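You operate a simulated robot arm through the tools that you are given. There is no shell and no other tool.

Carry out the task below with a simulated robot arm. There is one attempt and no reset: what you move stays moved.

Task
Make room on the clear end of the oak table for the cream candle. At the end: the beige round brush stands where the white top pink bottle (marked "SHAMPOO") stood; the yellow polishing pad from the clear end of the oak table is on the oak table; the white top pink bottle is in the orange tray; the cream candle stands where the yellow polishing pad stood; whatever was shut is shut again. Leave all else as you found it, and nothing knocked over.

It is judged by the outcome, as a careful person would: the job done as asked, and still so three seconds after it is handed in. It fails if anything else is knocked over, pushed out of place, dropped, spilled or broken.

Robot
A 6-joint arm with a two-finger parallel gripper, fixed in place. Base frame: the origin is at the foot of the arm, x ahead of it, y to its left, z up; the work surface is at about z = 0.78. Readings come in m, degrees, newtons and seconds.
With the tool pointing down near the work surface it reaches from about 0.24 to 0.64 m from the base axis. Its first joint turns from -66.0 to 66.0 degrees. Payload 2.7 kg.
Tool frame: the origin (TCP) lies between the finger pads and is the grasp point; the fingertips stand 0.023 m ahead of it; z points along the fingers, y is the line along which they close. The gripper opens to 0.094 m. The fingers are 0.038 m wide and 0.01 m thick; the gripper's body (0.054 by 0.096 m) begins 0.039 m behind the TCP.
Orientation is that of the tool frame in the base frame, as a unit quaternion [x, y, z, w]. With the fingers straight down and closing along the base's y, the tool's x points along the base's -x, its y along +y and its z along -z.

Tools
- The arm moves only by the tool servo_tool. Its argument "steps" is text: rows parted by semicolons, each of 6 numbers parted by spaces: the shift along the base's x, y, z in m, then the turn, a rotation vector about the base's x, y, z in degrees. In form: tx ty tz ax ay az; .... A call has 1 to 20 rows; each row is the pose to reach, as a shift and turn from the pose commanded when the call began. "grip" is the finger opening in m, from 0 to 0.094, set as the call begins (left out, the last holds). Each row takes 0.2 s and may step no farther than 0.05 m and 8.6 degrees from the row before; otherwise, or with a gripper value out of range, the whole call is refused. A pose out of reach is approached as far as the arm can. The call stops where the force on the tool passes 40 N (or 10 N more than at its start, if that is more) or the arm is blocked; 0.2 s more then pass. Each finger travels about 0.045 m/s and halts on what it meets, pressing with about 33 N; the grip force reading is that of the motor and also rises with nothing between the fingers. The clock runs only during rows and for 0.2 s after the last one: add rows that repeat a pose to give the fingers time. The reply holds the time, the measured pose of the TCP, the force on the tool along the base axes, the opening and the grip force, in the units named above and with some noise, with the torque about the TCP (base axes, N m) and any sound that the robot's microphone picked up, and new pictures: "pictures" is both (left out), scene, wrist or none.
- Cameras (640 x 400 px; columns grow to the right, rows downward): "scene" is fixed at [0.0761, -0.44, 1.39]; the picture's right is [0.72, -0.70, 0.00], its down [-0.48, -0.49, -0.72] and it looks along [0.50, 0.52, -0.69] (base axes); focal length 336 px, centre (320, 200). "wrist" rides on the gripper at [0.086, 0.016, -0.074] in the tool frame; the picture's right is [-0.18, 0.98, 0.00], its down [-0.58, -0.11, -0.81] and it looks along [-0.79, -0.15, 0.59] (tool axes); focal length 243 px, centre (320, 200). There is no depth. A picture from a camera that has moved, and an enlarged one, comes with that camera's place and axes in the base frame and with its lens.
- zoom(camera, box): a new picture of the part [left, top, right, bottom] of that camera's present view, enlarged. No time passes.
- job_done(): hands the job in; it is judged then, once.

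Places have to be worked out from the pictures, the camera data and where the tool is seen. Open the gripper and draw the arm clear of the work before you hand the job in, unless the task says otherwise.

The tools are called after ">>>" as name(argument=value, ...) on one line, values as JSON. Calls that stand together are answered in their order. servo_tool: Moves the arm, as the interface text tells. Its arguments: {"type":"object","properties":{"steps":{"type":"string"},"grip":{"type":"number"},"pictures":{"type":"string","enum":["both","scene","wrist","none"]}},"required":["steps"]} The other tools are called the same way: zoom (camera, box) takes an enlarged picture of a part of a camera's view; job_done () hands the job in.

At the start:

```text
time_s: 0.0
tcp_pos: [0.3887, -0.0236, 1.1021]
orientation: [0.0, 1.0, 0.0, 0.0]
contact_force: [0.8, -0.7, 0.0]
wrist_torque: [-0.02, -0.02, 0.0]
finger_gap: 0.094
gripper_force: 0.0
```

scene: 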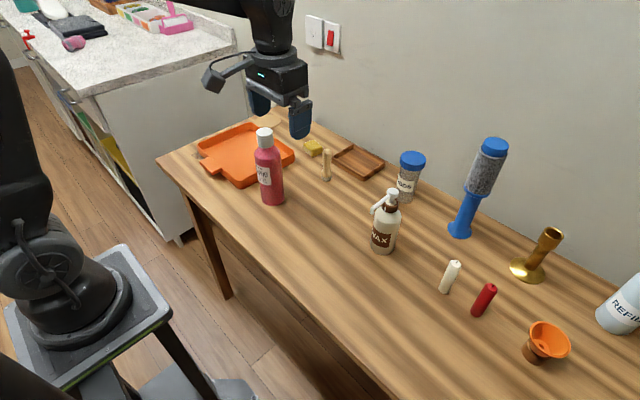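
wrist: 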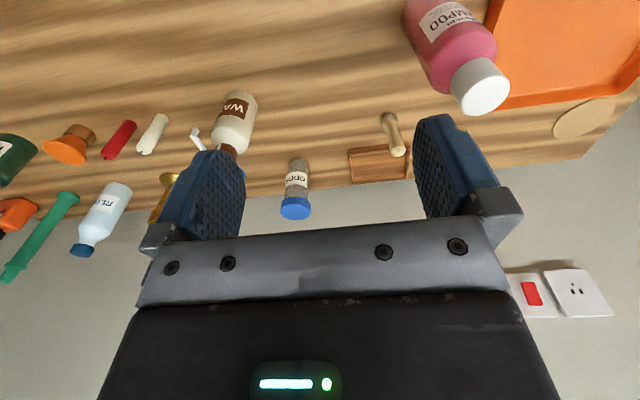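

I'll first look closer at the table in both views before moving anything.

>>> zoom(camera="scene", box=[180, 90, 420, 240])

>>> zoom(camera="scene", box=[360, 130, 640, 380])

>>> zoom(camera="wrist", box=[320, 0, 640, 200])

>>> zoom(camera="wrist", box=[0, 60, 320, 300])

```text
2.67 times, centred on (300, 165) of scene
camera zoom: at [0.0761, -0.44, 1.39], right [0.72, -0.7, 0.0], down [-0.48, -0.49, -0.72], along [0.5, 0.52, -0.69], focal length 897 px, centre (373, 293)
```

zoom: 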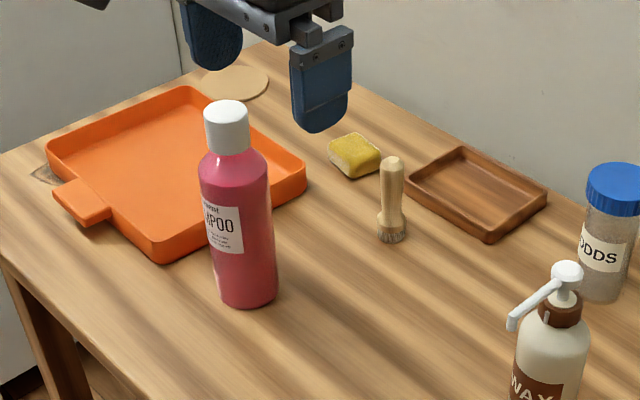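

```text
1.60 times, centred on (500, 255) of scene
camera zoom: at [0.0761, -0.44, 1.39], right [0.72, -0.7, 0.0], down [-0.48, -0.49, -0.72], along [0.5, 0.52, -0.69], focal length 538 px, centre (32, 112)
```

zoom: 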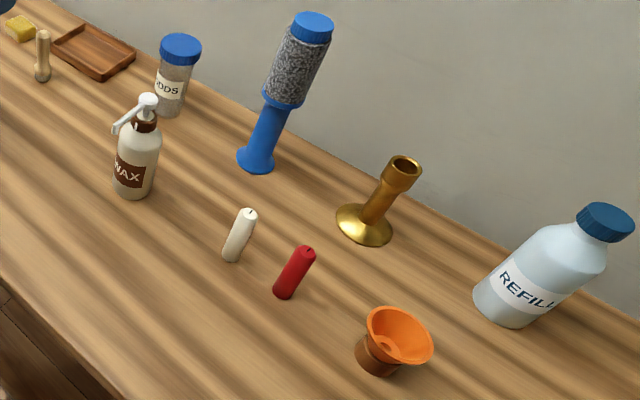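

```text
2.00 times, centred on (480, 100) of wrist
camera zoom: at [0.3011, -0.0066, 1.1783], right [0.18, 0.98, 0.0], down [0.58, -0.11, 0.81], along [0.79, -0.15, -0.59], focal length 485 px, centre (0, 400)
```

zoom: 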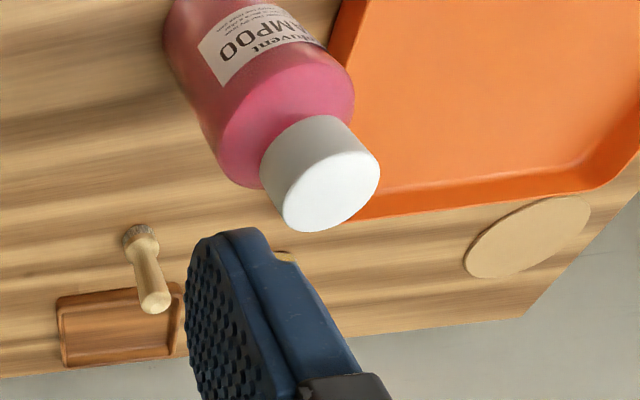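

```text
1.67 times, centred on (160, 180) of wrist
camera zoom: at [0.3011, -0.0066, 1.1783], right [0.18, 0.98, 0.0], down [0.58, -0.11, 0.81], along [0.79, -0.15, -0.59], focal length 404 px, centre (587, 233)
```

zoom: 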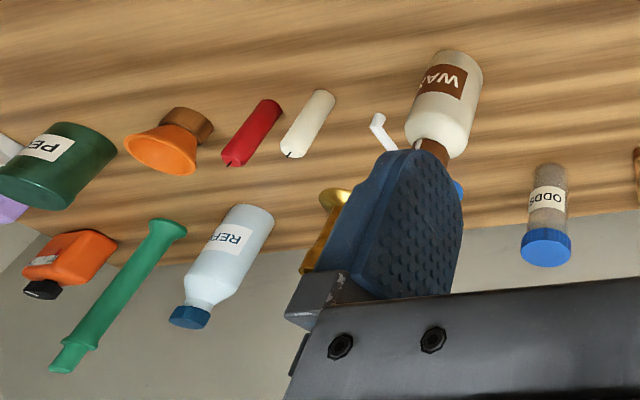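

The scene shows the pink bottle near (0.434, 0.111), the brush near (0.593, 0.070), the yellow pad near (0.65, 0.19), and the cream candle near (0.518, -0.351). I'll turn the wrist camera to the right to survey the far end of the table before touching anything.

>>> servo_tool(steps="0 0 0.01 0 0 -8; 0 0 0.02 0 0 -16; 0 0 0.03 0 0 -24; 0 0 0.04 0 0 -32; 0 0 0.04 0 0 -40", pictures="both")

```text
time_s: 1.2
tcp_pos: [0.3864, -0.0231, 1.1434]
orientation: [0.343, 0.939, 0.0, -0.001]
contact_force: [-0.5, -0.6, -0.3]
wrist_torque: [0.01, 0.0, 0.01]
finger_gap: 0.0941
gripper_force: 0.0
camera wrist: at [0.3316, 0.0455, 1.2185], right [0.77, 0.63, 0.0], down [0.37, -0.46, 0.81], along [0.51, -0.63, -0.59], focal length 243 px, centre (320, 200)
```

scene: 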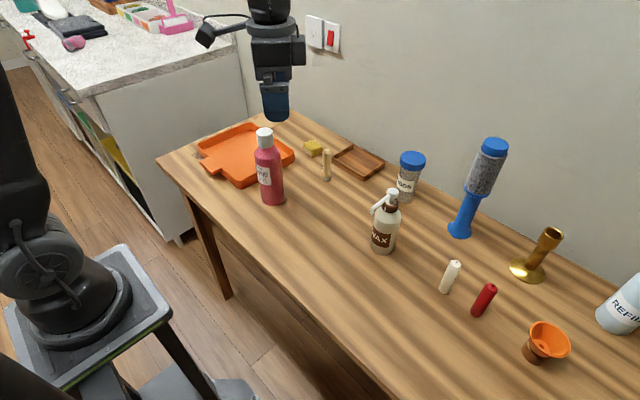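
wrist: 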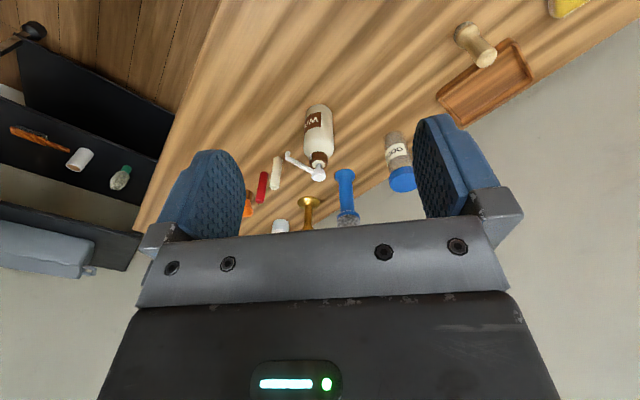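

No second yellow pad shows at the right end. Now I turn back toward the pad/tray end and look at it from closer.

>>> servo_tool(steps="0 0.02 -0.01 0 0 8; 0 0.04 -0.02 0 0 16; 0 0.06 -0.03 0 0 24; 0 0.08 -0.04 0 0 32; 0 0.10 -0.04 0 0 40; 0 0.12 -0.04 0 0 48; 0 0.12 -0.04 0 0 56", pictures="both")

```text
time_s: 2.8
tcp_pos: [0.3877, 0.0975, 1.1035]
orientation: [-0.141, 0.99, 0.0, 0.0]
contact_force: [0.0, 0.2, -0.6]
wrist_torque: [0.02, 0.05, 0.02]
finger_gap: 0.094
gripper_force: 0.1
camera wrist: at [0.2995, 0.0893, 1.1786], right [-0.1, 1.0, 0.0], down [0.59, 0.06, 0.81], along [0.8, 0.08, -0.59], focal length 243 px, centre (320, 200)
```

scene: 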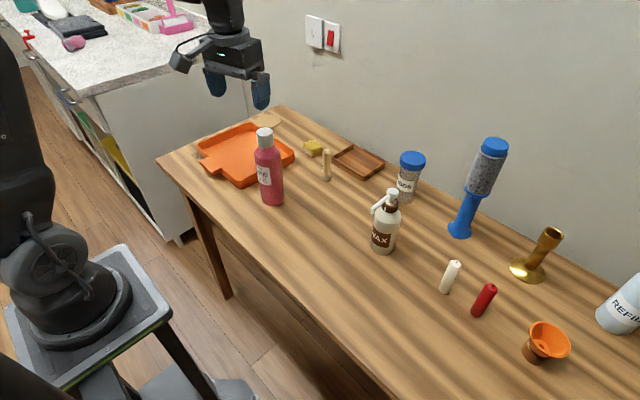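
wrist: 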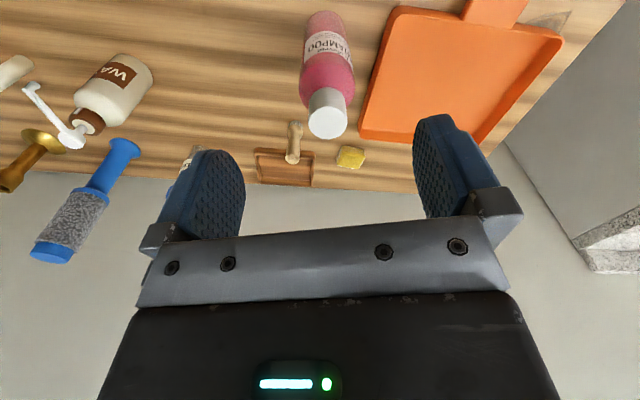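

>>> zoom(camera="wrist", box=[220, 0, 580, 225])

>>> zoom(camera="scene", box=[290, 120, 400, 190])

>>> zoom(camera="scene", box=[190, 100, 310, 215])

```text
1.78 times, centred on (400, 112) of wrist
camera zoom: at [0.2995, 0.0893, 1.1786], right [-0.1, 1.0, 0.0], down [0.59, 0.06, 0.81], along [0.8, 0.08, -0.59], focal length 431 px, centre (178, 356)
```

zoom: 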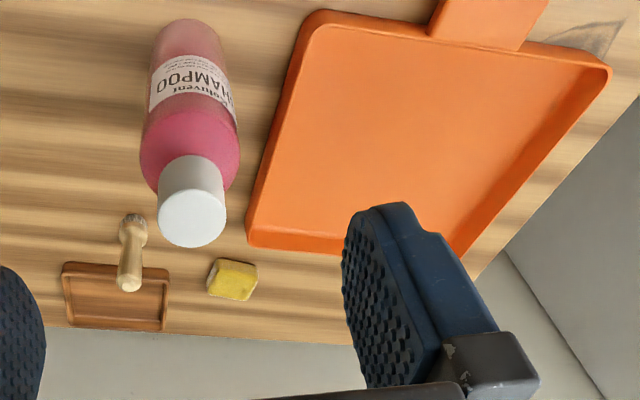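

```text
5.71 times, centred on (345, 155) of scene
camera zoom: at [0.0761, -0.44, 1.39], right [0.72, -0.7, 0.0], down [-0.48, -0.49, -0.72], along [0.5, 0.52, -0.69], focal length 1922 px, centre (177, 457)
```

zoom: 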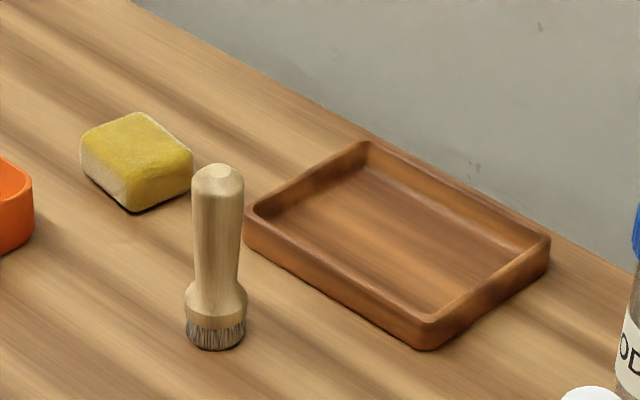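

```text
3.48 times, centred on (250, 158) of scene
camera zoom: at [0.0761, -0.44, 1.39], right [0.72, -0.7, 0.0], down [-0.48, -0.49, -0.72], along [0.5, 0.52, -0.69], focal length 1170 px, centre (564, 348)
```

zoom: 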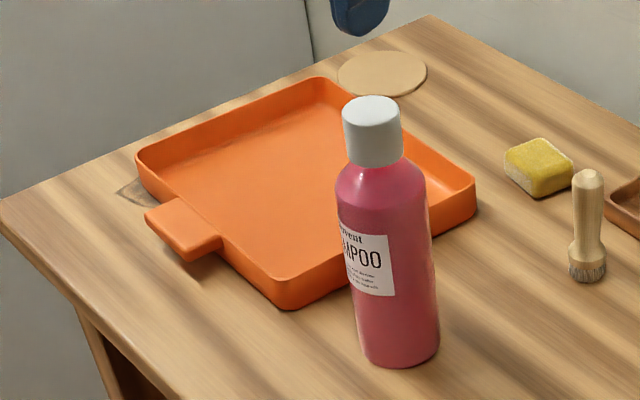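

Refined estimates: bottle at about (0.434, 0.110) with its cap from z≈0.947 to 0.985, brush (0.593, 0.069), pad (0.652, 0.189). I move over the bottle's cap, open, staying above it to check alignment.

>>> servo_tool(steps="0.023 0.006 -0.01 0 0 0; 0.046 0.013 -0.03 0 0 0; 0.046 0.013 -0.06 0 0 0; 0.046 0.013 -0.072 0 0 0; 0.046 0.013 -0.072 0 0 0", grip=0.094, pictures="both")

```text
time_s: 4.0
tcp_pos: [0.4328, 0.1112, 1.03]
orientation: [-0.139, 0.99, 0.0, 0.001]
contact_force: [-1.0, -0.6, -0.6]
wrist_torque: [0.0, -0.02, -0.02]
finger_gap: 0.094
gripper_force: 0.1
camera wrist: at [0.3461, 0.1026, 1.1052], right [-0.09, 1.0, 0.0], down [0.59, 0.06, 0.81], along [0.8, 0.08, -0.59], focal length 243 px, centre (320, 200)
```

scene: 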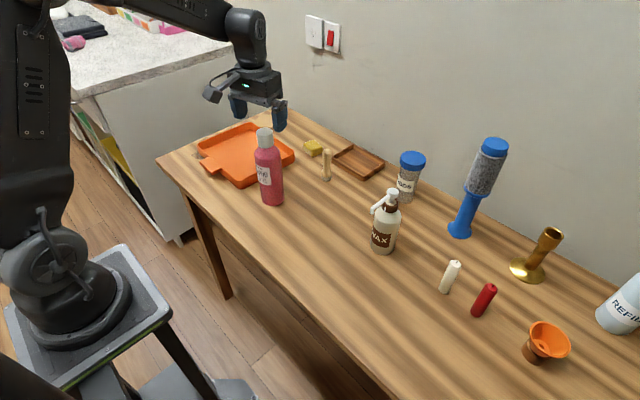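
wrist: 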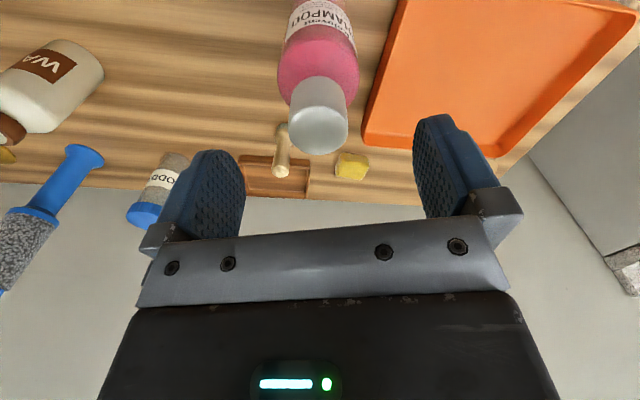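

The cap sits centred between the fingers in the wrist view, with its centre at about (0.438, 0.111). I descend straight so the fingers straddle the cap, with the palm clear of its top.

>>> servo_tool(steps="0.003 0 -0.02 0 0 0; 0.003 0 -0.04 0 0 0; 0.003 0 -0.055 0 0 0; 0.003 0 -0.066 0 0 0; 0.003 0 -0.066 0 0 0", pictures="both")

```text
time_s: 5.2
tcp_pos: [0.4354, 0.1104, 0.9658]
orientation: [-0.139, 0.99, 0.0, 0.0]
contact_force: [0.4, 0.5, -1.5]
wrist_torque: [0.01, -0.01, 0.02]
finger_gap: 0.0938
gripper_force: 0.0
camera wrist: at [0.3486, 0.1028, 1.0404], right [-0.09, 1.0, 0.0], down [0.59, 0.06, 0.81], along [0.8, 0.08, -0.59], focal length 243 px, centre (320, 200)
```

scene: 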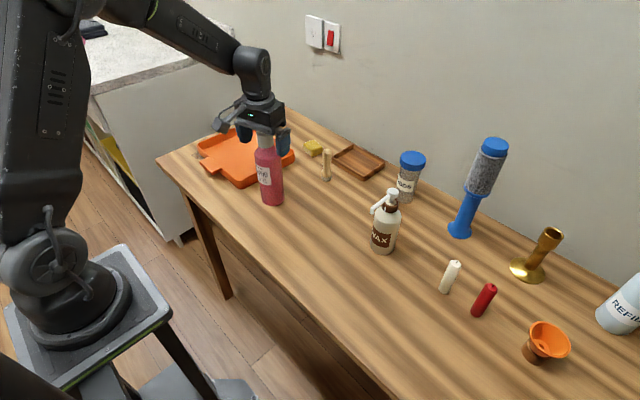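
wrist: 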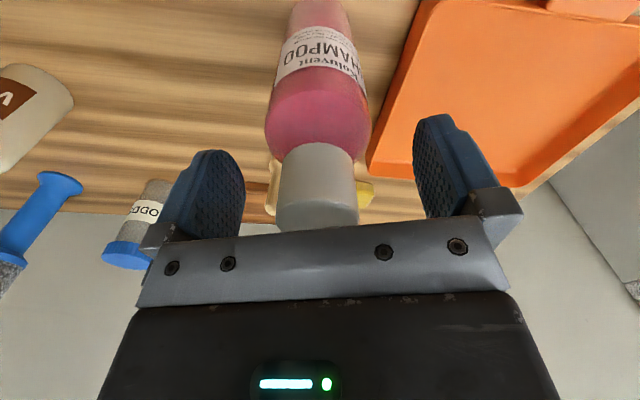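

The cap is squarely between the pads. I close on it, holding the pose for a full second.

>>> servo_tool(steps="0 0 0 0 0 0; 0 0 0 0 0 0; 0 0 0 0 0 0; 0 0 0 0 0 0; 0 0 0 0 0 0; 0 0 0 0 0 0", grip=0.0, pictures="both")

```text
time_s: 6.6
tcp_pos: [0.4378, 0.1104, 0.9665]
orientation: [-0.139, 0.99, 0.0, 0.002]
contact_force: [0.1, -8.3, 24.7]
wrist_torque: [-0.79, -0.42, -0.12]
finger_gap: 0.0367
gripper_force: 33.0
camera wrist: at [0.3492, 0.1022, 1.042], right [-0.09, 1.0, 0.0], down [0.58, 0.06, 0.81], along [0.81, 0.08, -0.59], focal length 243 px, centre (320, 200)
```

scene: 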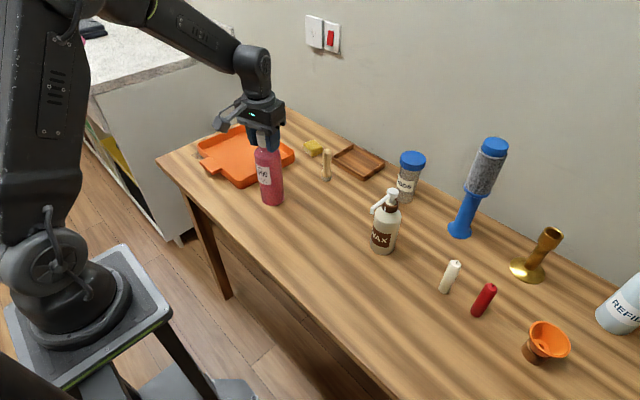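
wrist: 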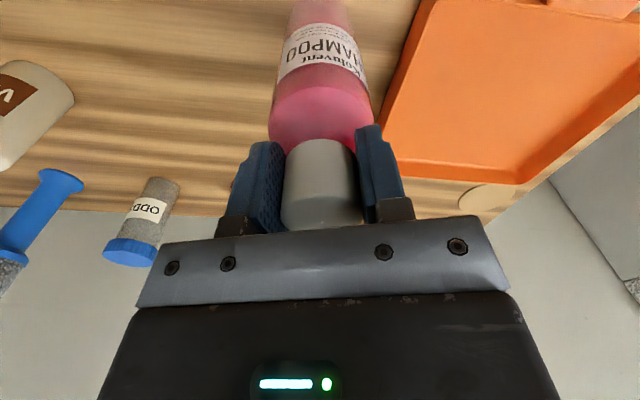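

The grip is on the cap at 0.0367 m with 33 N. I lift gently by a few centimetres and check that the bottle comes along.

>>> servo_tool(steps="0 0 0.004 0 0 0; 0 0 0.01 0 0 0; 0 0 0.02 0 0 0; 0 0 0.03 0 0 0; 0 0 0.03 0 0 0", pictures="both")

```text
time_s: 7.8
tcp_pos: [0.436, 0.11, 0.9933]
orientation: [-0.138, 0.99, 0.001, 0.0]
contact_force: [0.3, 0.9, -4.5]
wrist_torque: [0.02, 0.0, 0.01]
finger_gap: 0.0366
gripper_force: 33.0
camera wrist: at [0.3481, 0.1019, 1.07], right [-0.09, 1.0, 0.0], down [0.59, 0.06, 0.81], along [0.8, 0.08, -0.59], focal length 243 px, centre (320, 200)
```

scene: 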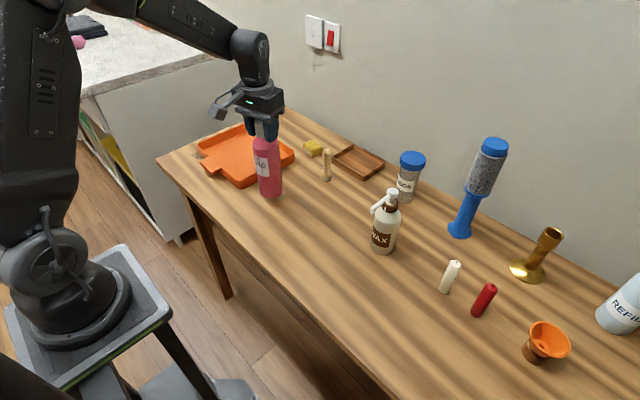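
wrist: 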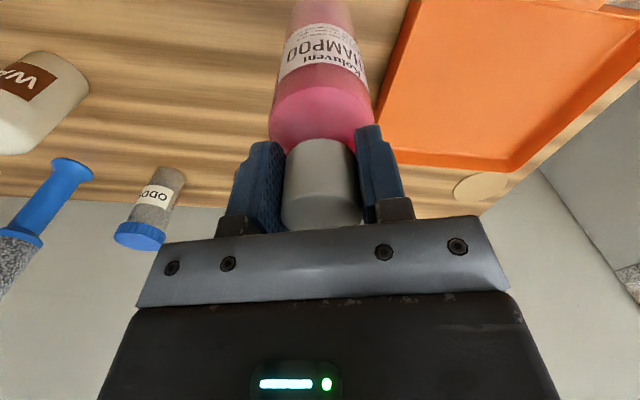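

The bottle hangs clear with a steady grip (about 4.5 N). The tray spans roughly x 0.39–0.585, y 0.195–0.42 with a rim near z 0.813, so I raise the bottle over the rim and carry it to the tray's middle.

>>> servo_tool(steps="0 0 0.025 0 0 0; 0 0 0.05 0 0 0; 0.01 0.03 0.055 0 0 0; 0.018 0.065 0.055 0 0 0; 0.027 0.1 0.055 0 0 0; 0.036 0.135 0.055 0 0 0; 0.045 0.17 0.055 0 0 0; 0.05 0.195 0.055 0 0 0; 0.05 0.195 0.055 0 0 0", pictures="both")

```text
time_s: 9.8
tcp_pos: [0.4849, 0.3061, 1.0492]
orientation: [-0.139, 0.99, 0.0, 0.0]
contact_force: [-0.7, 0.6, -4.6]
wrist_torque: [0.02, 0.0, 0.04]
finger_gap: 0.0367
gripper_force: 32.9
camera wrist: at [0.3981, 0.2987, 1.1247], right [-0.09, 1.0, 0.0], down [0.59, 0.06, 0.81], along [0.8, 0.07, -0.59], focal length 243 px, centre (320, 200)
```

scene: 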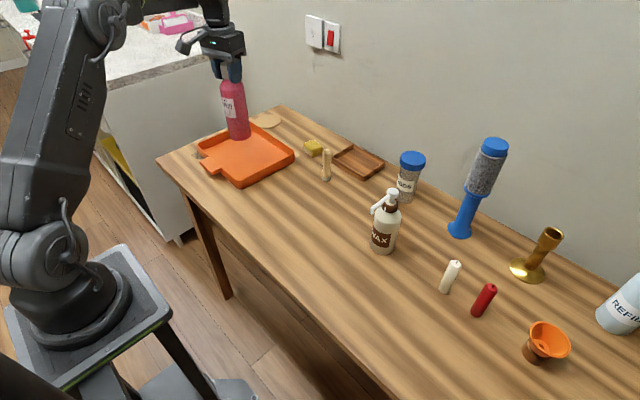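
wrist: 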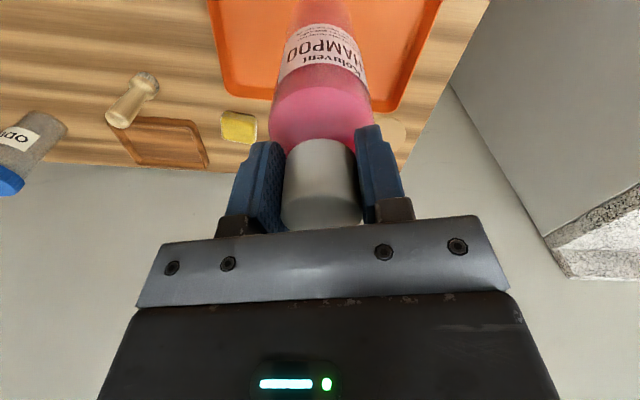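

The bottle hangs upright over the tray's middle. I lower it to about 1 cm above the tray floor.

>>> servo_tool(steps="0.003 0 -0.02 0 0 0; 0.003 0 -0.04 0 0 0; 0.003 0 -0.055 0 0 0; 0.003 0 -0.066 0 0 0; 0.003 0 -0.066 0 0 0", pictures="scene")

>>> zoom(camera="scene", box=[180, 60, 320, 200])

```text
time_s: 11.0
tcp_pos: [0.4904, 0.3046, 0.9829]
orientation: [-0.139, 0.99, 0.0, -0.001]
contact_force: [-0.4, 0.4, -4.7]
wrist_torque: [0.0, 0.0, 0.01]
finger_gap: 0.0363
gripper_force: 33.7
```

scene: 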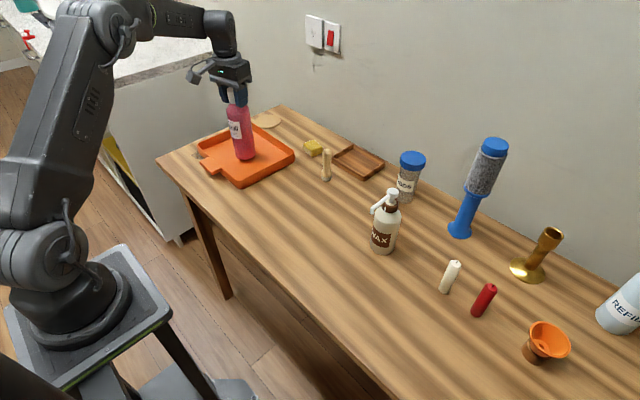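

```text
2.86 times, centred on (250, 130) of scene
camera zoom: at [0.0762, -0.44, 1.39], right [0.72, -0.7, 0.0], down [-0.48, -0.49, -0.72], along [0.5, 0.52, -0.69], focal length 961 px, centre (520, 400)
```

zoom: 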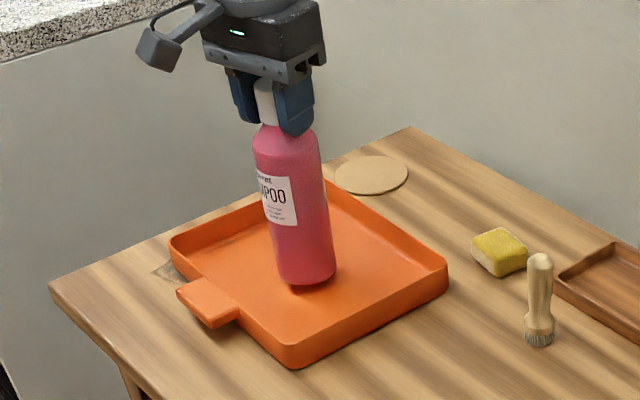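

The bottle is just above the tray floor with its shadow right beneath it. I lower in small steps until the load comes off the gripper.

>>> servo_tool(steps="0 0 -0.003 0 0 0; 0 0 -0.006 0 0 0; 0 0 -0.008 0 0 0; 0 0 -0.010 0 0 0; 0 0 -0.010 0 0 0", pictures="none")

```text
time_s: 12.2
tcp_pos: [0.4892, 0.3049, 0.9743]
orientation: [-0.139, 0.99, 0.0, 0.0]
contact_force: [-1.0, -0.3, -4.7]
wrist_torque: [-0.01, 0.02, -0.03]
finger_gap: 0.0364
gripper_force: 33.1
```

Still hanging free (−4.7 N); continuing down in 2 mm steps.

>>> servo_tool(steps="0 0 -0.002 0 0 0; 0 0 -0.003 0 0 0; 0 0 -0.004 0 0 0; 0 0 -0.004 0 0 0", pictures="none")

```text
time_s: 13.2
tcp_pos: [0.4899, 0.3058, 0.9715]
orientation: [-0.139, 0.99, 0.0, 0.001]
contact_force: [-4.1, -2.6, 11.4]
wrist_torque: [-0.29, 0.43, -0.06]
finger_gap: 0.0365
gripper_force: 32.8
```

Contact: the load reversed to +11 N, so the bottle is on the tray floor. I ease up 1 mm and open the fingers.

>>> servo_tool(steps="0 0 0.001 0 0 0; 0 0 0.001 0 0 0; 0 0 0.001 0 0 0; 0 0 0.001 0 0 0; 0 0 0.001 0 0 0", grip=0.094, pictures="both")

```text
time_s: 14.4
tcp_pos: [0.4892, 0.3055, 0.97]
orientation: [-0.139, 0.99, 0.0, 0.0]
contact_force: [-0.5, 0.3, -0.6]
wrist_torque: [0.0, -0.03, 0.01]
finger_gap: 0.0941
gripper_force: 0.0
camera wrist: at [0.4021, 0.2975, 1.0463], right [-0.09, 1.0, 0.0], down [0.59, 0.06, 0.81], along [0.8, 0.08, -0.59], focal length 243 px, centre (320, 200)
```

scene: 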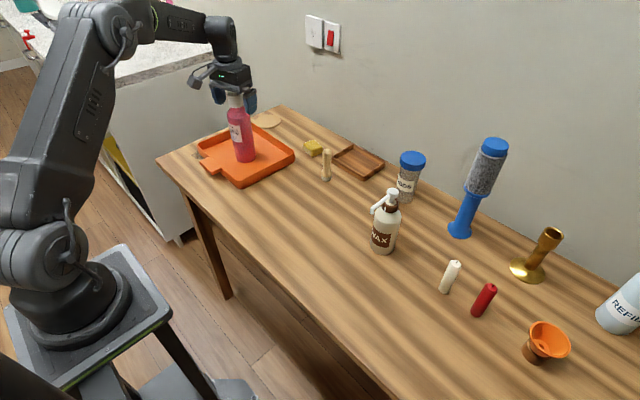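
wrist: 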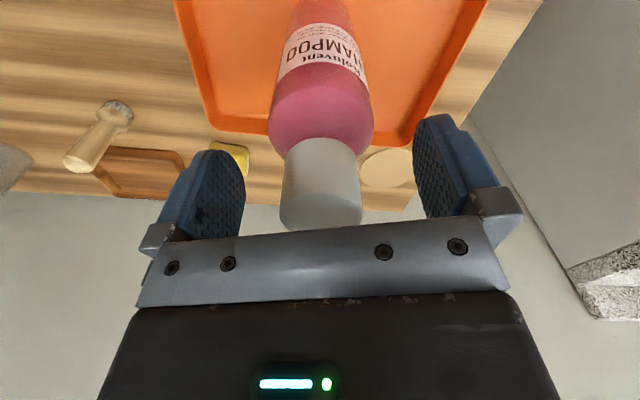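

The bottle stands free and upright in the tray. I rise straight off it, then travel over to the brush at a safe height.

>>> servo_tool(steps="0 0 0.03 0 0 0; 0 0 0.06 0 0 0; 0 0 0.09 0 0 0; 0.015 -0.035 0.09 0 0 0; 0.03 -0.07 0.09 0 0 -2; 0.045 -0.105 0.09 0 0 -4; 0.06 -0.14 0.08 0 0 -6; 0.075 -0.175 0.06 0 0 -8; 0.09 -0.21 0.04 0 0 -9; 0.102 -0.235 0.02 0 0 -9; 0.102 -0.235 0.01 0 0 -9; 0.102 -0.235 0.01 0 0 -9", pictures="both")

```text
time_s: 17.0
tcp_pos: [0.5926, 0.0703, 0.9816]
orientation: [-0.061, 0.998, -0.001, 0.0]
contact_force: [1.1, 0.5, 0.1]
wrist_torque: [0.03, 0.03, 0.0]
finger_gap: 0.0941
gripper_force: 0.2
camera wrist: at [0.5049, 0.0761, 1.0563], right [0.06, 1.0, 0.0], down [0.59, -0.04, 0.81], along [0.81, -0.05, -0.59], focal length 243 px, centre (320, 200)
```

scene: 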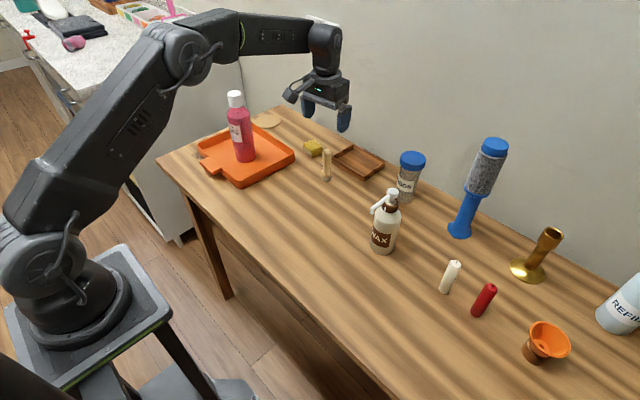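
wrist: 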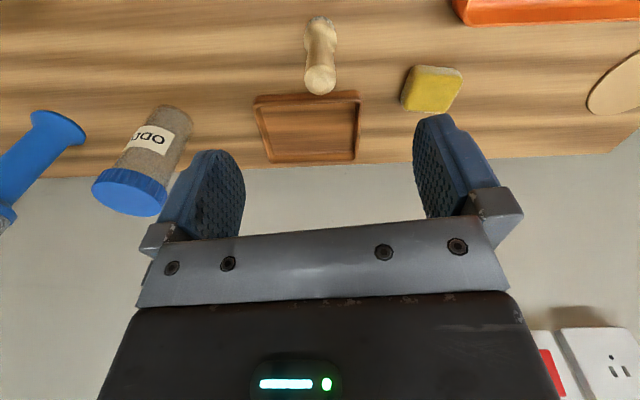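

The brush top lines up between the fingers at about (0.595, 0.070), and the bottle stands upright in the tray. I descend to take the brush by the handle, keeping the palm above its tip.

>>> servo_tool(steps="0.002 0 -0.03 0 0 0; 0.002 0 -0.06 0 0 0; 0.002 0 -0.085 0 0 0; 0.002 0 -0.105 0 0 0; 0.002 0 -0.120 0 0 0; 0.002 0 -0.126 0 0 0; 0.002 0 -0.126 0 0 0", pictures="both")

```text
time_s: 18.6
tcp_pos: [0.5938, 0.0709, 0.8553]
orientation: [-0.061, 0.998, 0.0, 0.001]
contact_force: [0.3, -0.9, 0.3]
wrist_torque: [-0.01, -0.02, 0.02]
finger_gap: 0.0941
gripper_force: 0.1
camera wrist: at [0.5061, 0.0755, 0.9304], right [0.06, 1.0, 0.0], down [0.59, -0.04, 0.81], along [0.81, -0.05, -0.59], focal length 243 px, centre (320, 200)
```

scene: 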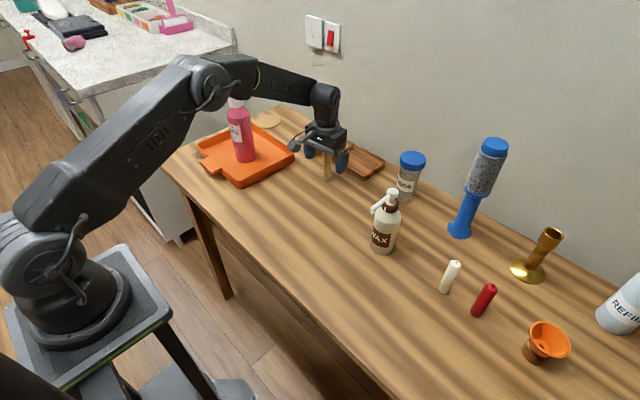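
wrist: 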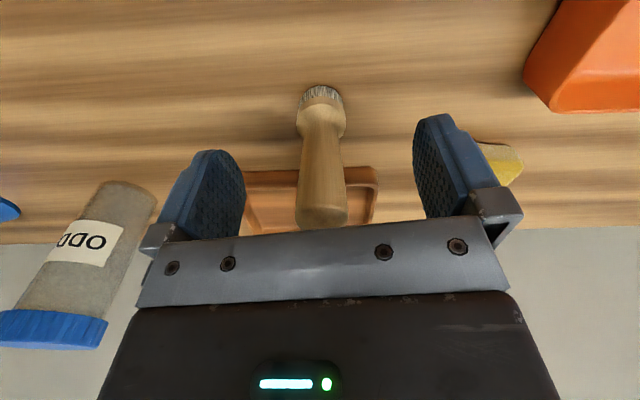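

The brush handle is centred between the pads. I close the fingers on it.

>>> servo_tool(steps="0 0 0 0 0 0; 0 0 0 0 0 0; 0 0 0 0 0 0; 0 0 0 0 0 0; 0 0 0 0 0 0; 0 0 0 0 0 0", grip=0.0, pictures="wrist")

```text
time_s: 20.0
tcp_pos: [0.5939, 0.0702, 0.855]
orientation: [-0.061, 0.998, 0.0, 0.0]
contact_force: [0.3, 0.1, 0.4]
wrist_torque: [0.02, -0.02, -0.03]
finger_gap: 0.0234
gripper_force: 33.3
camera wrist: at [0.5061, 0.0755, 0.9306], right [0.06, 1.0, 0.0], down [0.59, -0.04, 0.81], along [0.81, -0.05, -0.59], focal length 243 px, centre (320, 200)
```

wrist: 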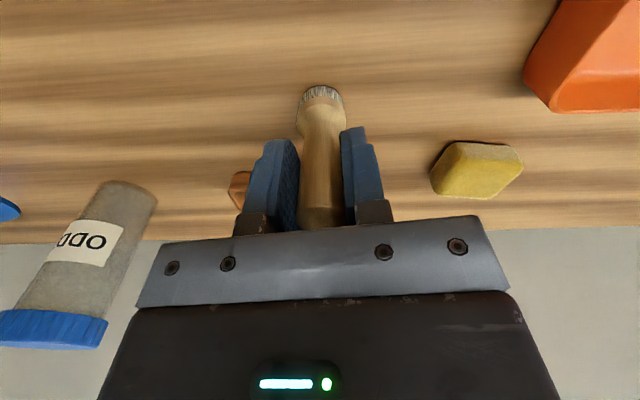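

The brush is gripped at 0.0234 m. I lift it 5 cm straight up and carry it toward the bottle's old spot at about (0.436, 0.110).

>>> servo_tool(steps="0 0 0.01 0 0 0; 0 0 0.03 0 0 0; 0 0 0.05 0 0 0; -0.03 0.008 0.05 0 0 0; -0.06 0.016 0.05 0 0 0; -0.09 0.024 0.05 0 0 0; -0.12 0.032 0.05 0 0 0; -0.145 0.038 0.05 0 0 0; -0.159 0.041 0.05 0 0 0; -0.159 0.041 0.05 0 0 0", pictures="both")

```text
time_s: 22.2
tcp_pos: [0.4346, 0.1107, 0.903]
orientation: [-0.062, 0.998, 0.001, 0.0]
contact_force: [0.2, 0.1, -0.9]
wrist_torque: [0.02, 0.01, 0.01]
finger_gap: 0.0234
gripper_force: 32.6
camera wrist: at [0.347, 0.1169, 0.9789], right [0.06, 1.0, 0.0], down [0.59, -0.04, 0.81], along [0.81, -0.05, -0.59], focal length 243 px, centre (320, 200)
```

scene: 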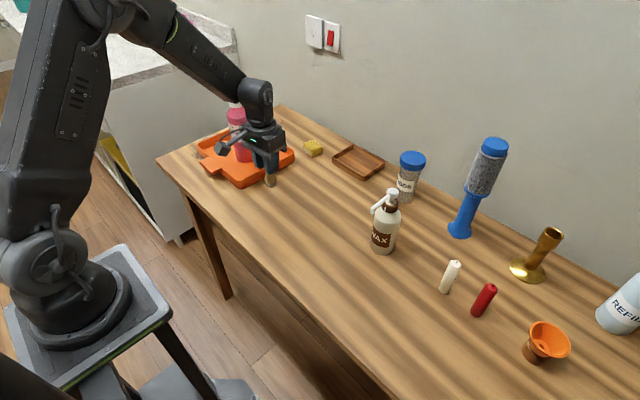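
wrist: 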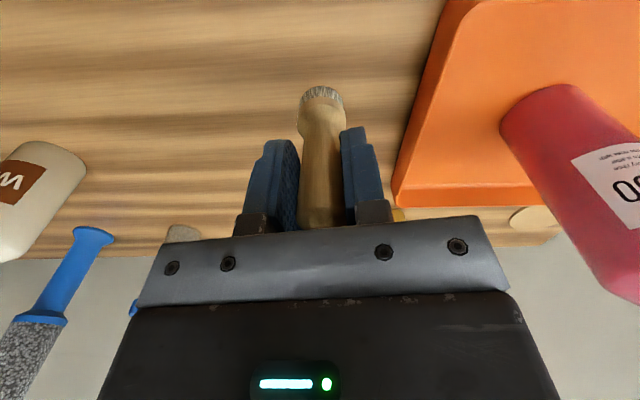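

The brush hangs upright over the old bottle spot, clear of the tray. I lower it, slowing near the table.

>>> servo_tool(steps="0 0 -0.02 0 0 0; 0 0 -0.035 0 0 0; 0 0 -0.043 0 0 0; 0 0 -0.046 0 0 0; 0 0 -0.048 0 0 0; 0 0 -0.048 0 0 0", pictures="scene")

```text
time_s: 23.6
tcp_pos: [0.4345, 0.1125, 0.8555]
orientation: [-0.06, 0.998, 0.0, 0.0]
contact_force: [0.8, 0.3, -0.6]
wrist_torque: [0.02, 0.0, -0.02]
finger_gap: 0.0233
gripper_force: 32.9
```

scene: 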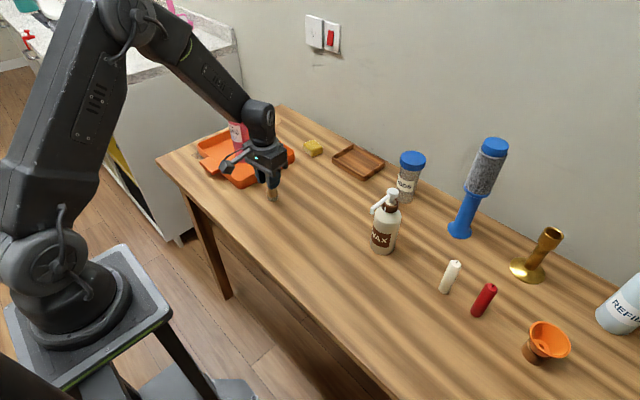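

Almost down with no contact yet; I go down in 1 mm steps until the bristle end touches.

>>> servo_tool(steps="0 0 -0.001 0 0 0; 0 0 -0.002 0 0 0; 0 0 -0.003 0 0 0; 0 0 -0.003 0 0 0", pictures="none")

```text
time_s: 24.6
tcp_pos: [0.4352, 0.1126, 0.8548]
orientation: [-0.062, 0.998, 0.0, 0.002]
contact_force: [-3.5, -0.2, 21.9]
wrist_torque: [-0.02, 0.23, 0.04]
finger_gap: 0.0235
gripper_force: 32.1
```

The brush is on the table (+22 N). I back off about 1 mm and release.

>>> servo_tool(steps="0 0 0.001 0 0 0; 0 0 0.001 0 0 0; 0 0 0.001 0 0 0; 0 0 0.001 0 0 0", grip=0.065, pictures="both")

```text
time_s: 25.6
tcp_pos: [0.4352, 0.1117, 0.8534]
orientation: [-0.061, 0.998, 0.0, 0.0]
contact_force: [-0.4, -0.5, -0.1]
wrist_torque: [-0.01, 0.0, 0.03]
finger_gap: 0.0649
gripper_force: 0.0
camera wrist: at [0.3466, 0.1171, 0.9298], right [0.06, 1.0, 0.0], down [0.59, -0.04, 0.81], along [0.81, -0.05, -0.59], focal length 243 px, centre (320, 200)
```

scene: 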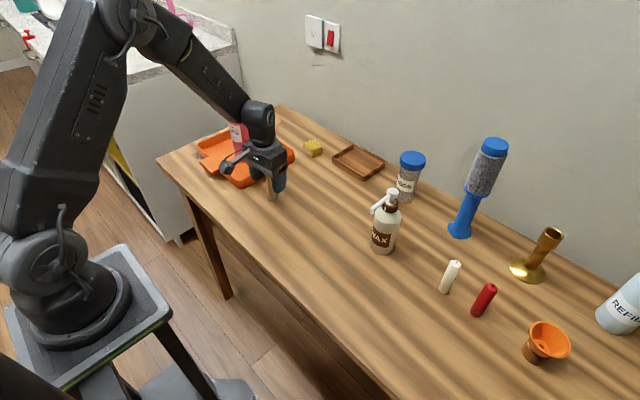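
wrist: 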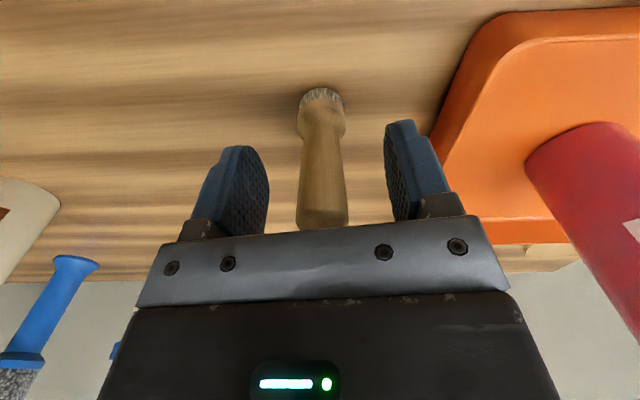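

The brush stands where the bottle stood. I rise straight clear of it and turn the tool to yaw 16°, in line with the pad's direction.

>>> servo_tool(steps="0 0 0.03 0 0 0; 0 0 0.06 0 0 0; 0 0 0.1 0 0 4.5; 0.02 0.01 0.12 0 0 9; 0.02 0.01 0.12 0 0 9", grip=0.094, pictures="both")

```text
time_s: 26.8
tcp_pos: [0.4529, 0.121, 0.9746]
orientation: [-0.139, 0.99, 0.0, -0.001]
contact_force: [-0.2, -0.6, -0.1]
wrist_torque: [-0.03, -0.02, 0.01]
finger_gap: 0.094
gripper_force: 0.1
camera wrist: at [0.3665, 0.1129, 1.0505], right [-0.09, 1.0, 0.0], down [0.59, 0.06, 0.81], along [0.8, 0.08, -0.59], focal length 243 px, centre (320, 200)
```

scene: 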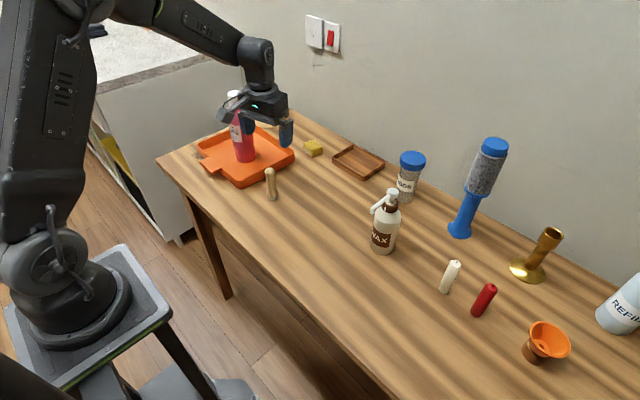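
wrist: 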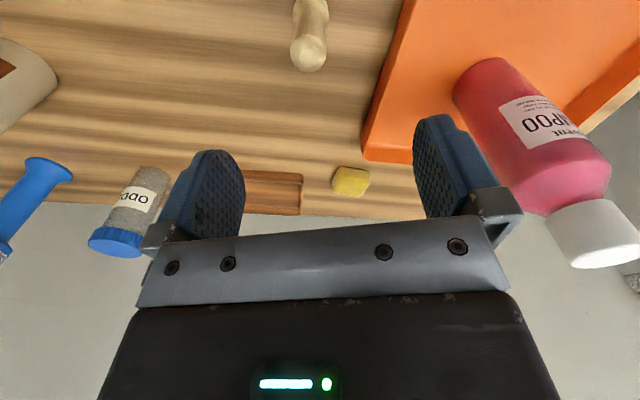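

The brush stands upright and alone. I advance toward the pad at height while tilting the tool 15° outward to get the extra reach.

>>> servo_tool(steps="0.03 0.011 0 0.69 -2.4 0; 0.06 0.022 0 1.38 -4.81 0; 0.09 0.033 -0.01 2.07 -7.21 0; 0.12 0.044 -0.025 2.76 -9.61 0; 0.15 0.054 -0.045 3.45 -12.02 0; 0.175 0.062 -0.065 4.13 -14.42 0; 0.184 0.066 -0.08 4.13 -14.42 0; 0.184 0.066 -0.08 4.13 -14.42 0", pictures="both")

```text
time_s: 28.6
tcp_pos: [0.638, 0.1871, 0.8961]
orientation: [-0.138, 0.982, 0.019, 0.129]
contact_force: [0.2, -0.1, -0.2]
wrist_torque: [-0.01, 0.0, 0.03]
finger_gap: 0.0939
gripper_force: 0.0
camera wrist: at [0.535, 0.1745, 0.9462], right [-0.1, 0.99, 0.05], down [0.37, -0.01, 0.93], along [0.92, 0.11, -0.37], focal length 243 px, centre (320, 200)
```

scene: 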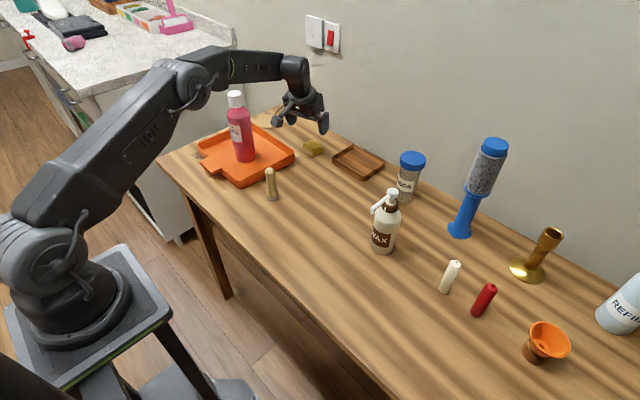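
wrist: 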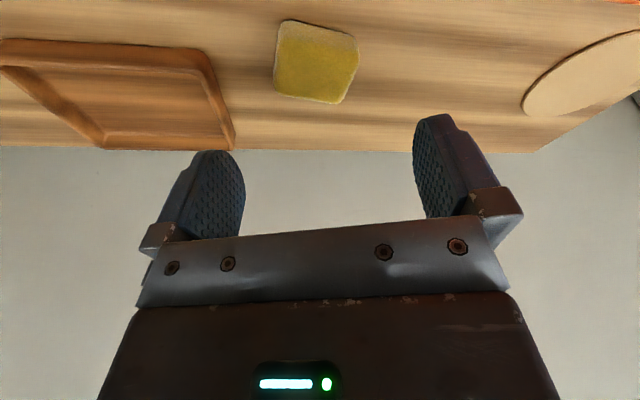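

Reach is fine with the 15° tilt. I zoom on the pad to get its edges' orientation relative to the fingers.

>>> zoom(camera="wrist", box=[240, 0, 400, 120])

>>> zoom(camera="scene", box=[270, 70, 360, 170])

```text
3.33 times, centred on (320, 60) of wrist
camera zoom: at [0.535, 0.1745, 0.9462], right [-0.1, 0.99, 0.05], down [0.37, -0.01, 0.93], along [0.92, 0.11, -0.37], focal length 809 px, centre (320, 667)
```

zoom: 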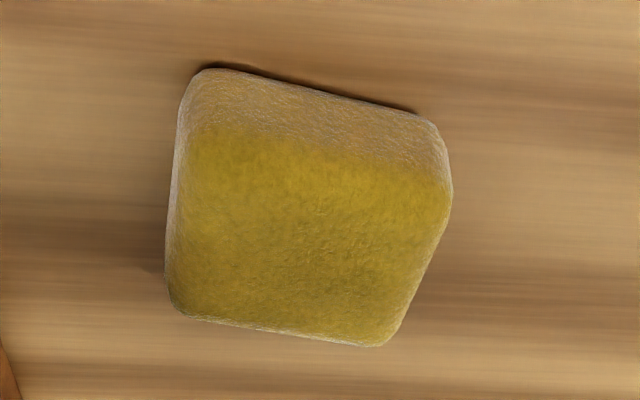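

```text
4.00 times, centred on (315, 120) of scene
camera zoom: at [0.0761, -0.44, 1.39], right [0.72, -0.7, 0.0], down [-0.48, -0.49, -0.72], along [0.5, 0.52, -0.69], focal length 1345 px, centre (340, 520)
```

zoom: 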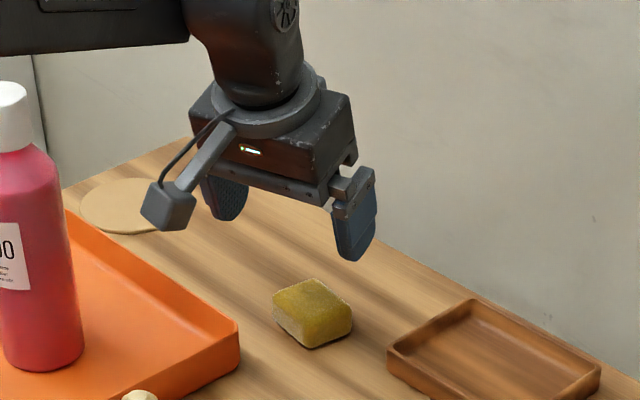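

The pad's edges are yawed about −8.5°, roughly 42 × 48 × 20 mm, centred near (0.660, 0.190). I swing the tool 24.5° about vertical to square up with it and narrow the fingers a little.

>>> servo_tool(steps="0.004 0.001 0 0 0 -7; 0.008 0.003 -0.004 0 0 -14; 0.012 0.004 -0.01 0 0 -21; 0.0143 0.0046 -0.024 0 0 -24.5; 0.0143 0.0046 -0.034 0 0 -24.5; 0.0143 0.0046 -0.034 0 0 -24.5", grip=0.078, pictures="both")

>>> zoom(camera="scene", box=[260, 80, 370, 170])

```text
time_s: 30.0
tcp_pos: [0.6523, 0.1922, 0.8623]
orientation: [0.073, 0.989, -0.01, 0.129]
contact_force: [0.1, -0.2, -0.3]
wrist_torque: [0.01, 0.0, -0.02]
finger_gap: 0.0781
gripper_force: 0.1
camera wrist: at [0.5539, 0.223, 0.9119], right [0.32, 0.95, 0.05], down [0.33, -0.16, 0.93], along [0.89, -0.28, -0.37], focal length 243 px, centre (320, 200)
```

scene: 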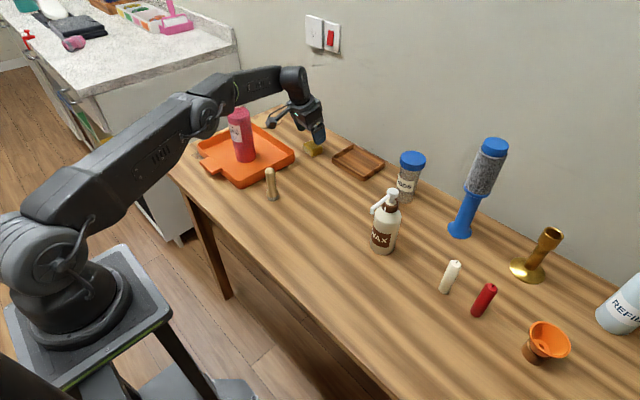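
wrist: 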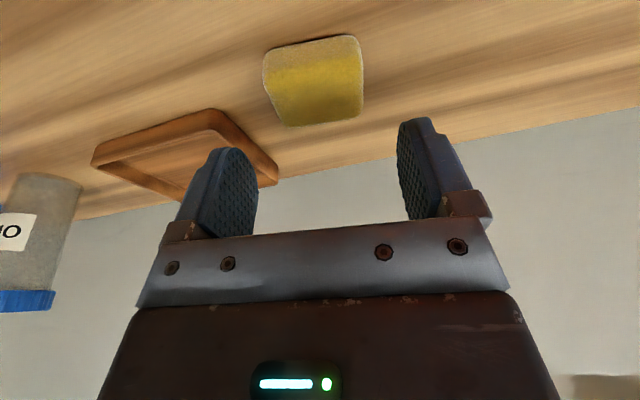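

```text
4.44 times, centred on (315, 125) of scene
camera zoom: at [0.0761, -0.44, 1.39], right [0.72, -0.7, 0.0], down [-0.48, -0.49, -0.72], along [0.5, 0.52, -0.69], focal length 1495 px, centre (342, 533)
```

zoom: 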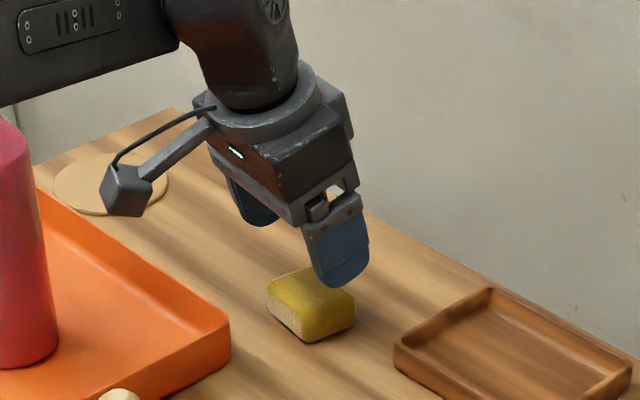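

The pad is centred between the fingers (centre ≈ (0.661, 0.190)). I descend toward it in shrinking steps, watching the force reading.

>>> servo_tool(steps="0.002 0 -0.015 0 0 0; 0.002 0 -0.03 0 0 0; 0.002 0 -0.04 0 0 0; 0.002 0 -0.045 0 0 0; 0.002 0 -0.047 0 0 0; 0.002 0 -0.047 0 0 0", pictures="both")

>>> zoom(camera="scene", box=[260, 80, 370, 170])

```text
time_s: 31.4
tcp_pos: [0.6536, 0.1914, 0.8131]
orientation: [0.074, 0.989, -0.01, 0.13]
contact_force: [-0.4, -0.2, -0.3]
wrist_torque: [-0.02, -0.01, 0.03]
finger_gap: 0.078
gripper_force: 0.0
camera wrist: at [0.5548, 0.2228, 0.8643], right [0.32, 0.95, 0.05], down [0.33, -0.16, 0.93], along [0.89, -0.28, -0.37], focal length 243 px, centre (320, 200)
```

scene: 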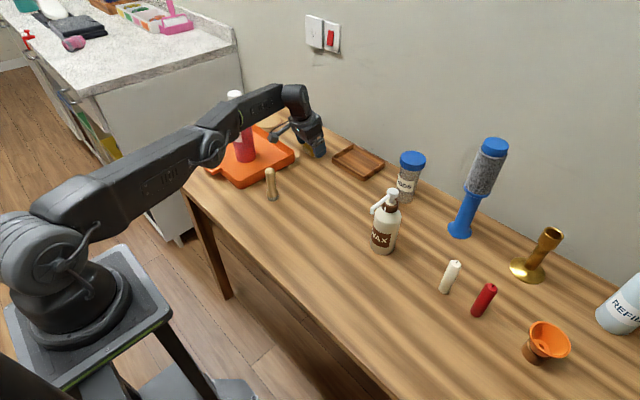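
wrist: 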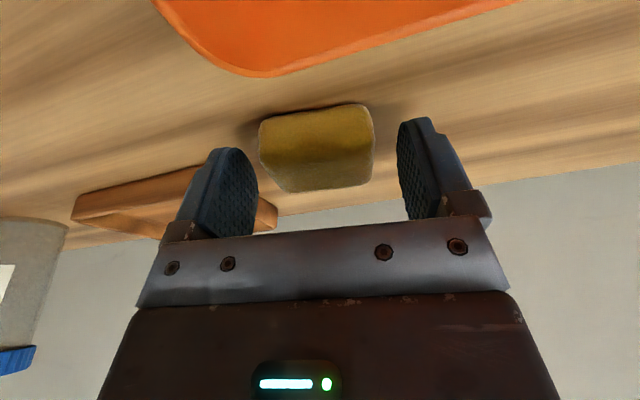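

```text
4.44 times, centred on (315, 125) of scene
camera zoom: at [0.0761, -0.44, 1.39], right [0.72, -0.7, 0.0], down [-0.48, -0.49, -0.72], along [0.5, 0.52, -0.69], focal length 1495 px, centre (342, 533)
```

zoom: 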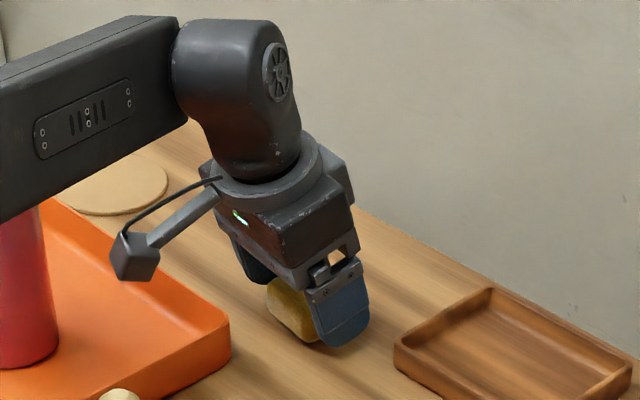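

The fingers straddle the pad with both sides clear. I go down another 2 mm and close on it.

>>> servo_tool(steps="0 0 -0.002 0 0 0; 0 0 -0.002 0 0 0; 0 0 -0.002 0 0 0; 0 0 -0.002 0 0 0; 0 0 -0.002 0 0 0", grip=0.0, pictures="both")

```text
time_s: 32.6
tcp_pos: [0.6534, 0.1907, 0.8132]
orientation: [0.074, 0.989, -0.01, 0.131]
contact_force: [-0.2, -0.5, -0.1]
wrist_torque: [0.0, -0.02, 0.03]
finger_gap: 0.0538
gripper_force: 33.2
camera wrist: at [0.5546, 0.2227, 0.8629], right [0.32, 0.95, 0.05], down [0.33, -0.16, 0.93], along [0.89, -0.28, -0.37], focal length 243 px, centre (320, 200)
```

scene: 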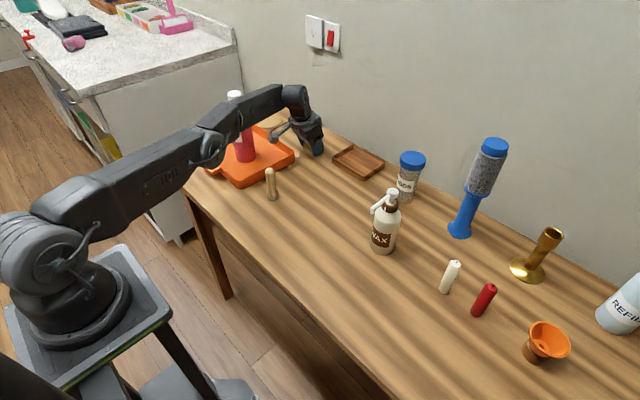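
wrist: 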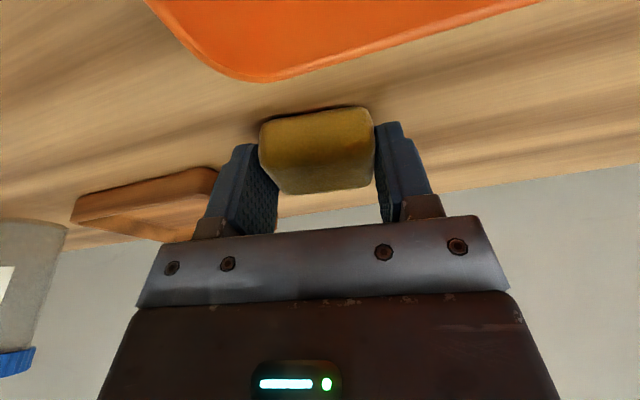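

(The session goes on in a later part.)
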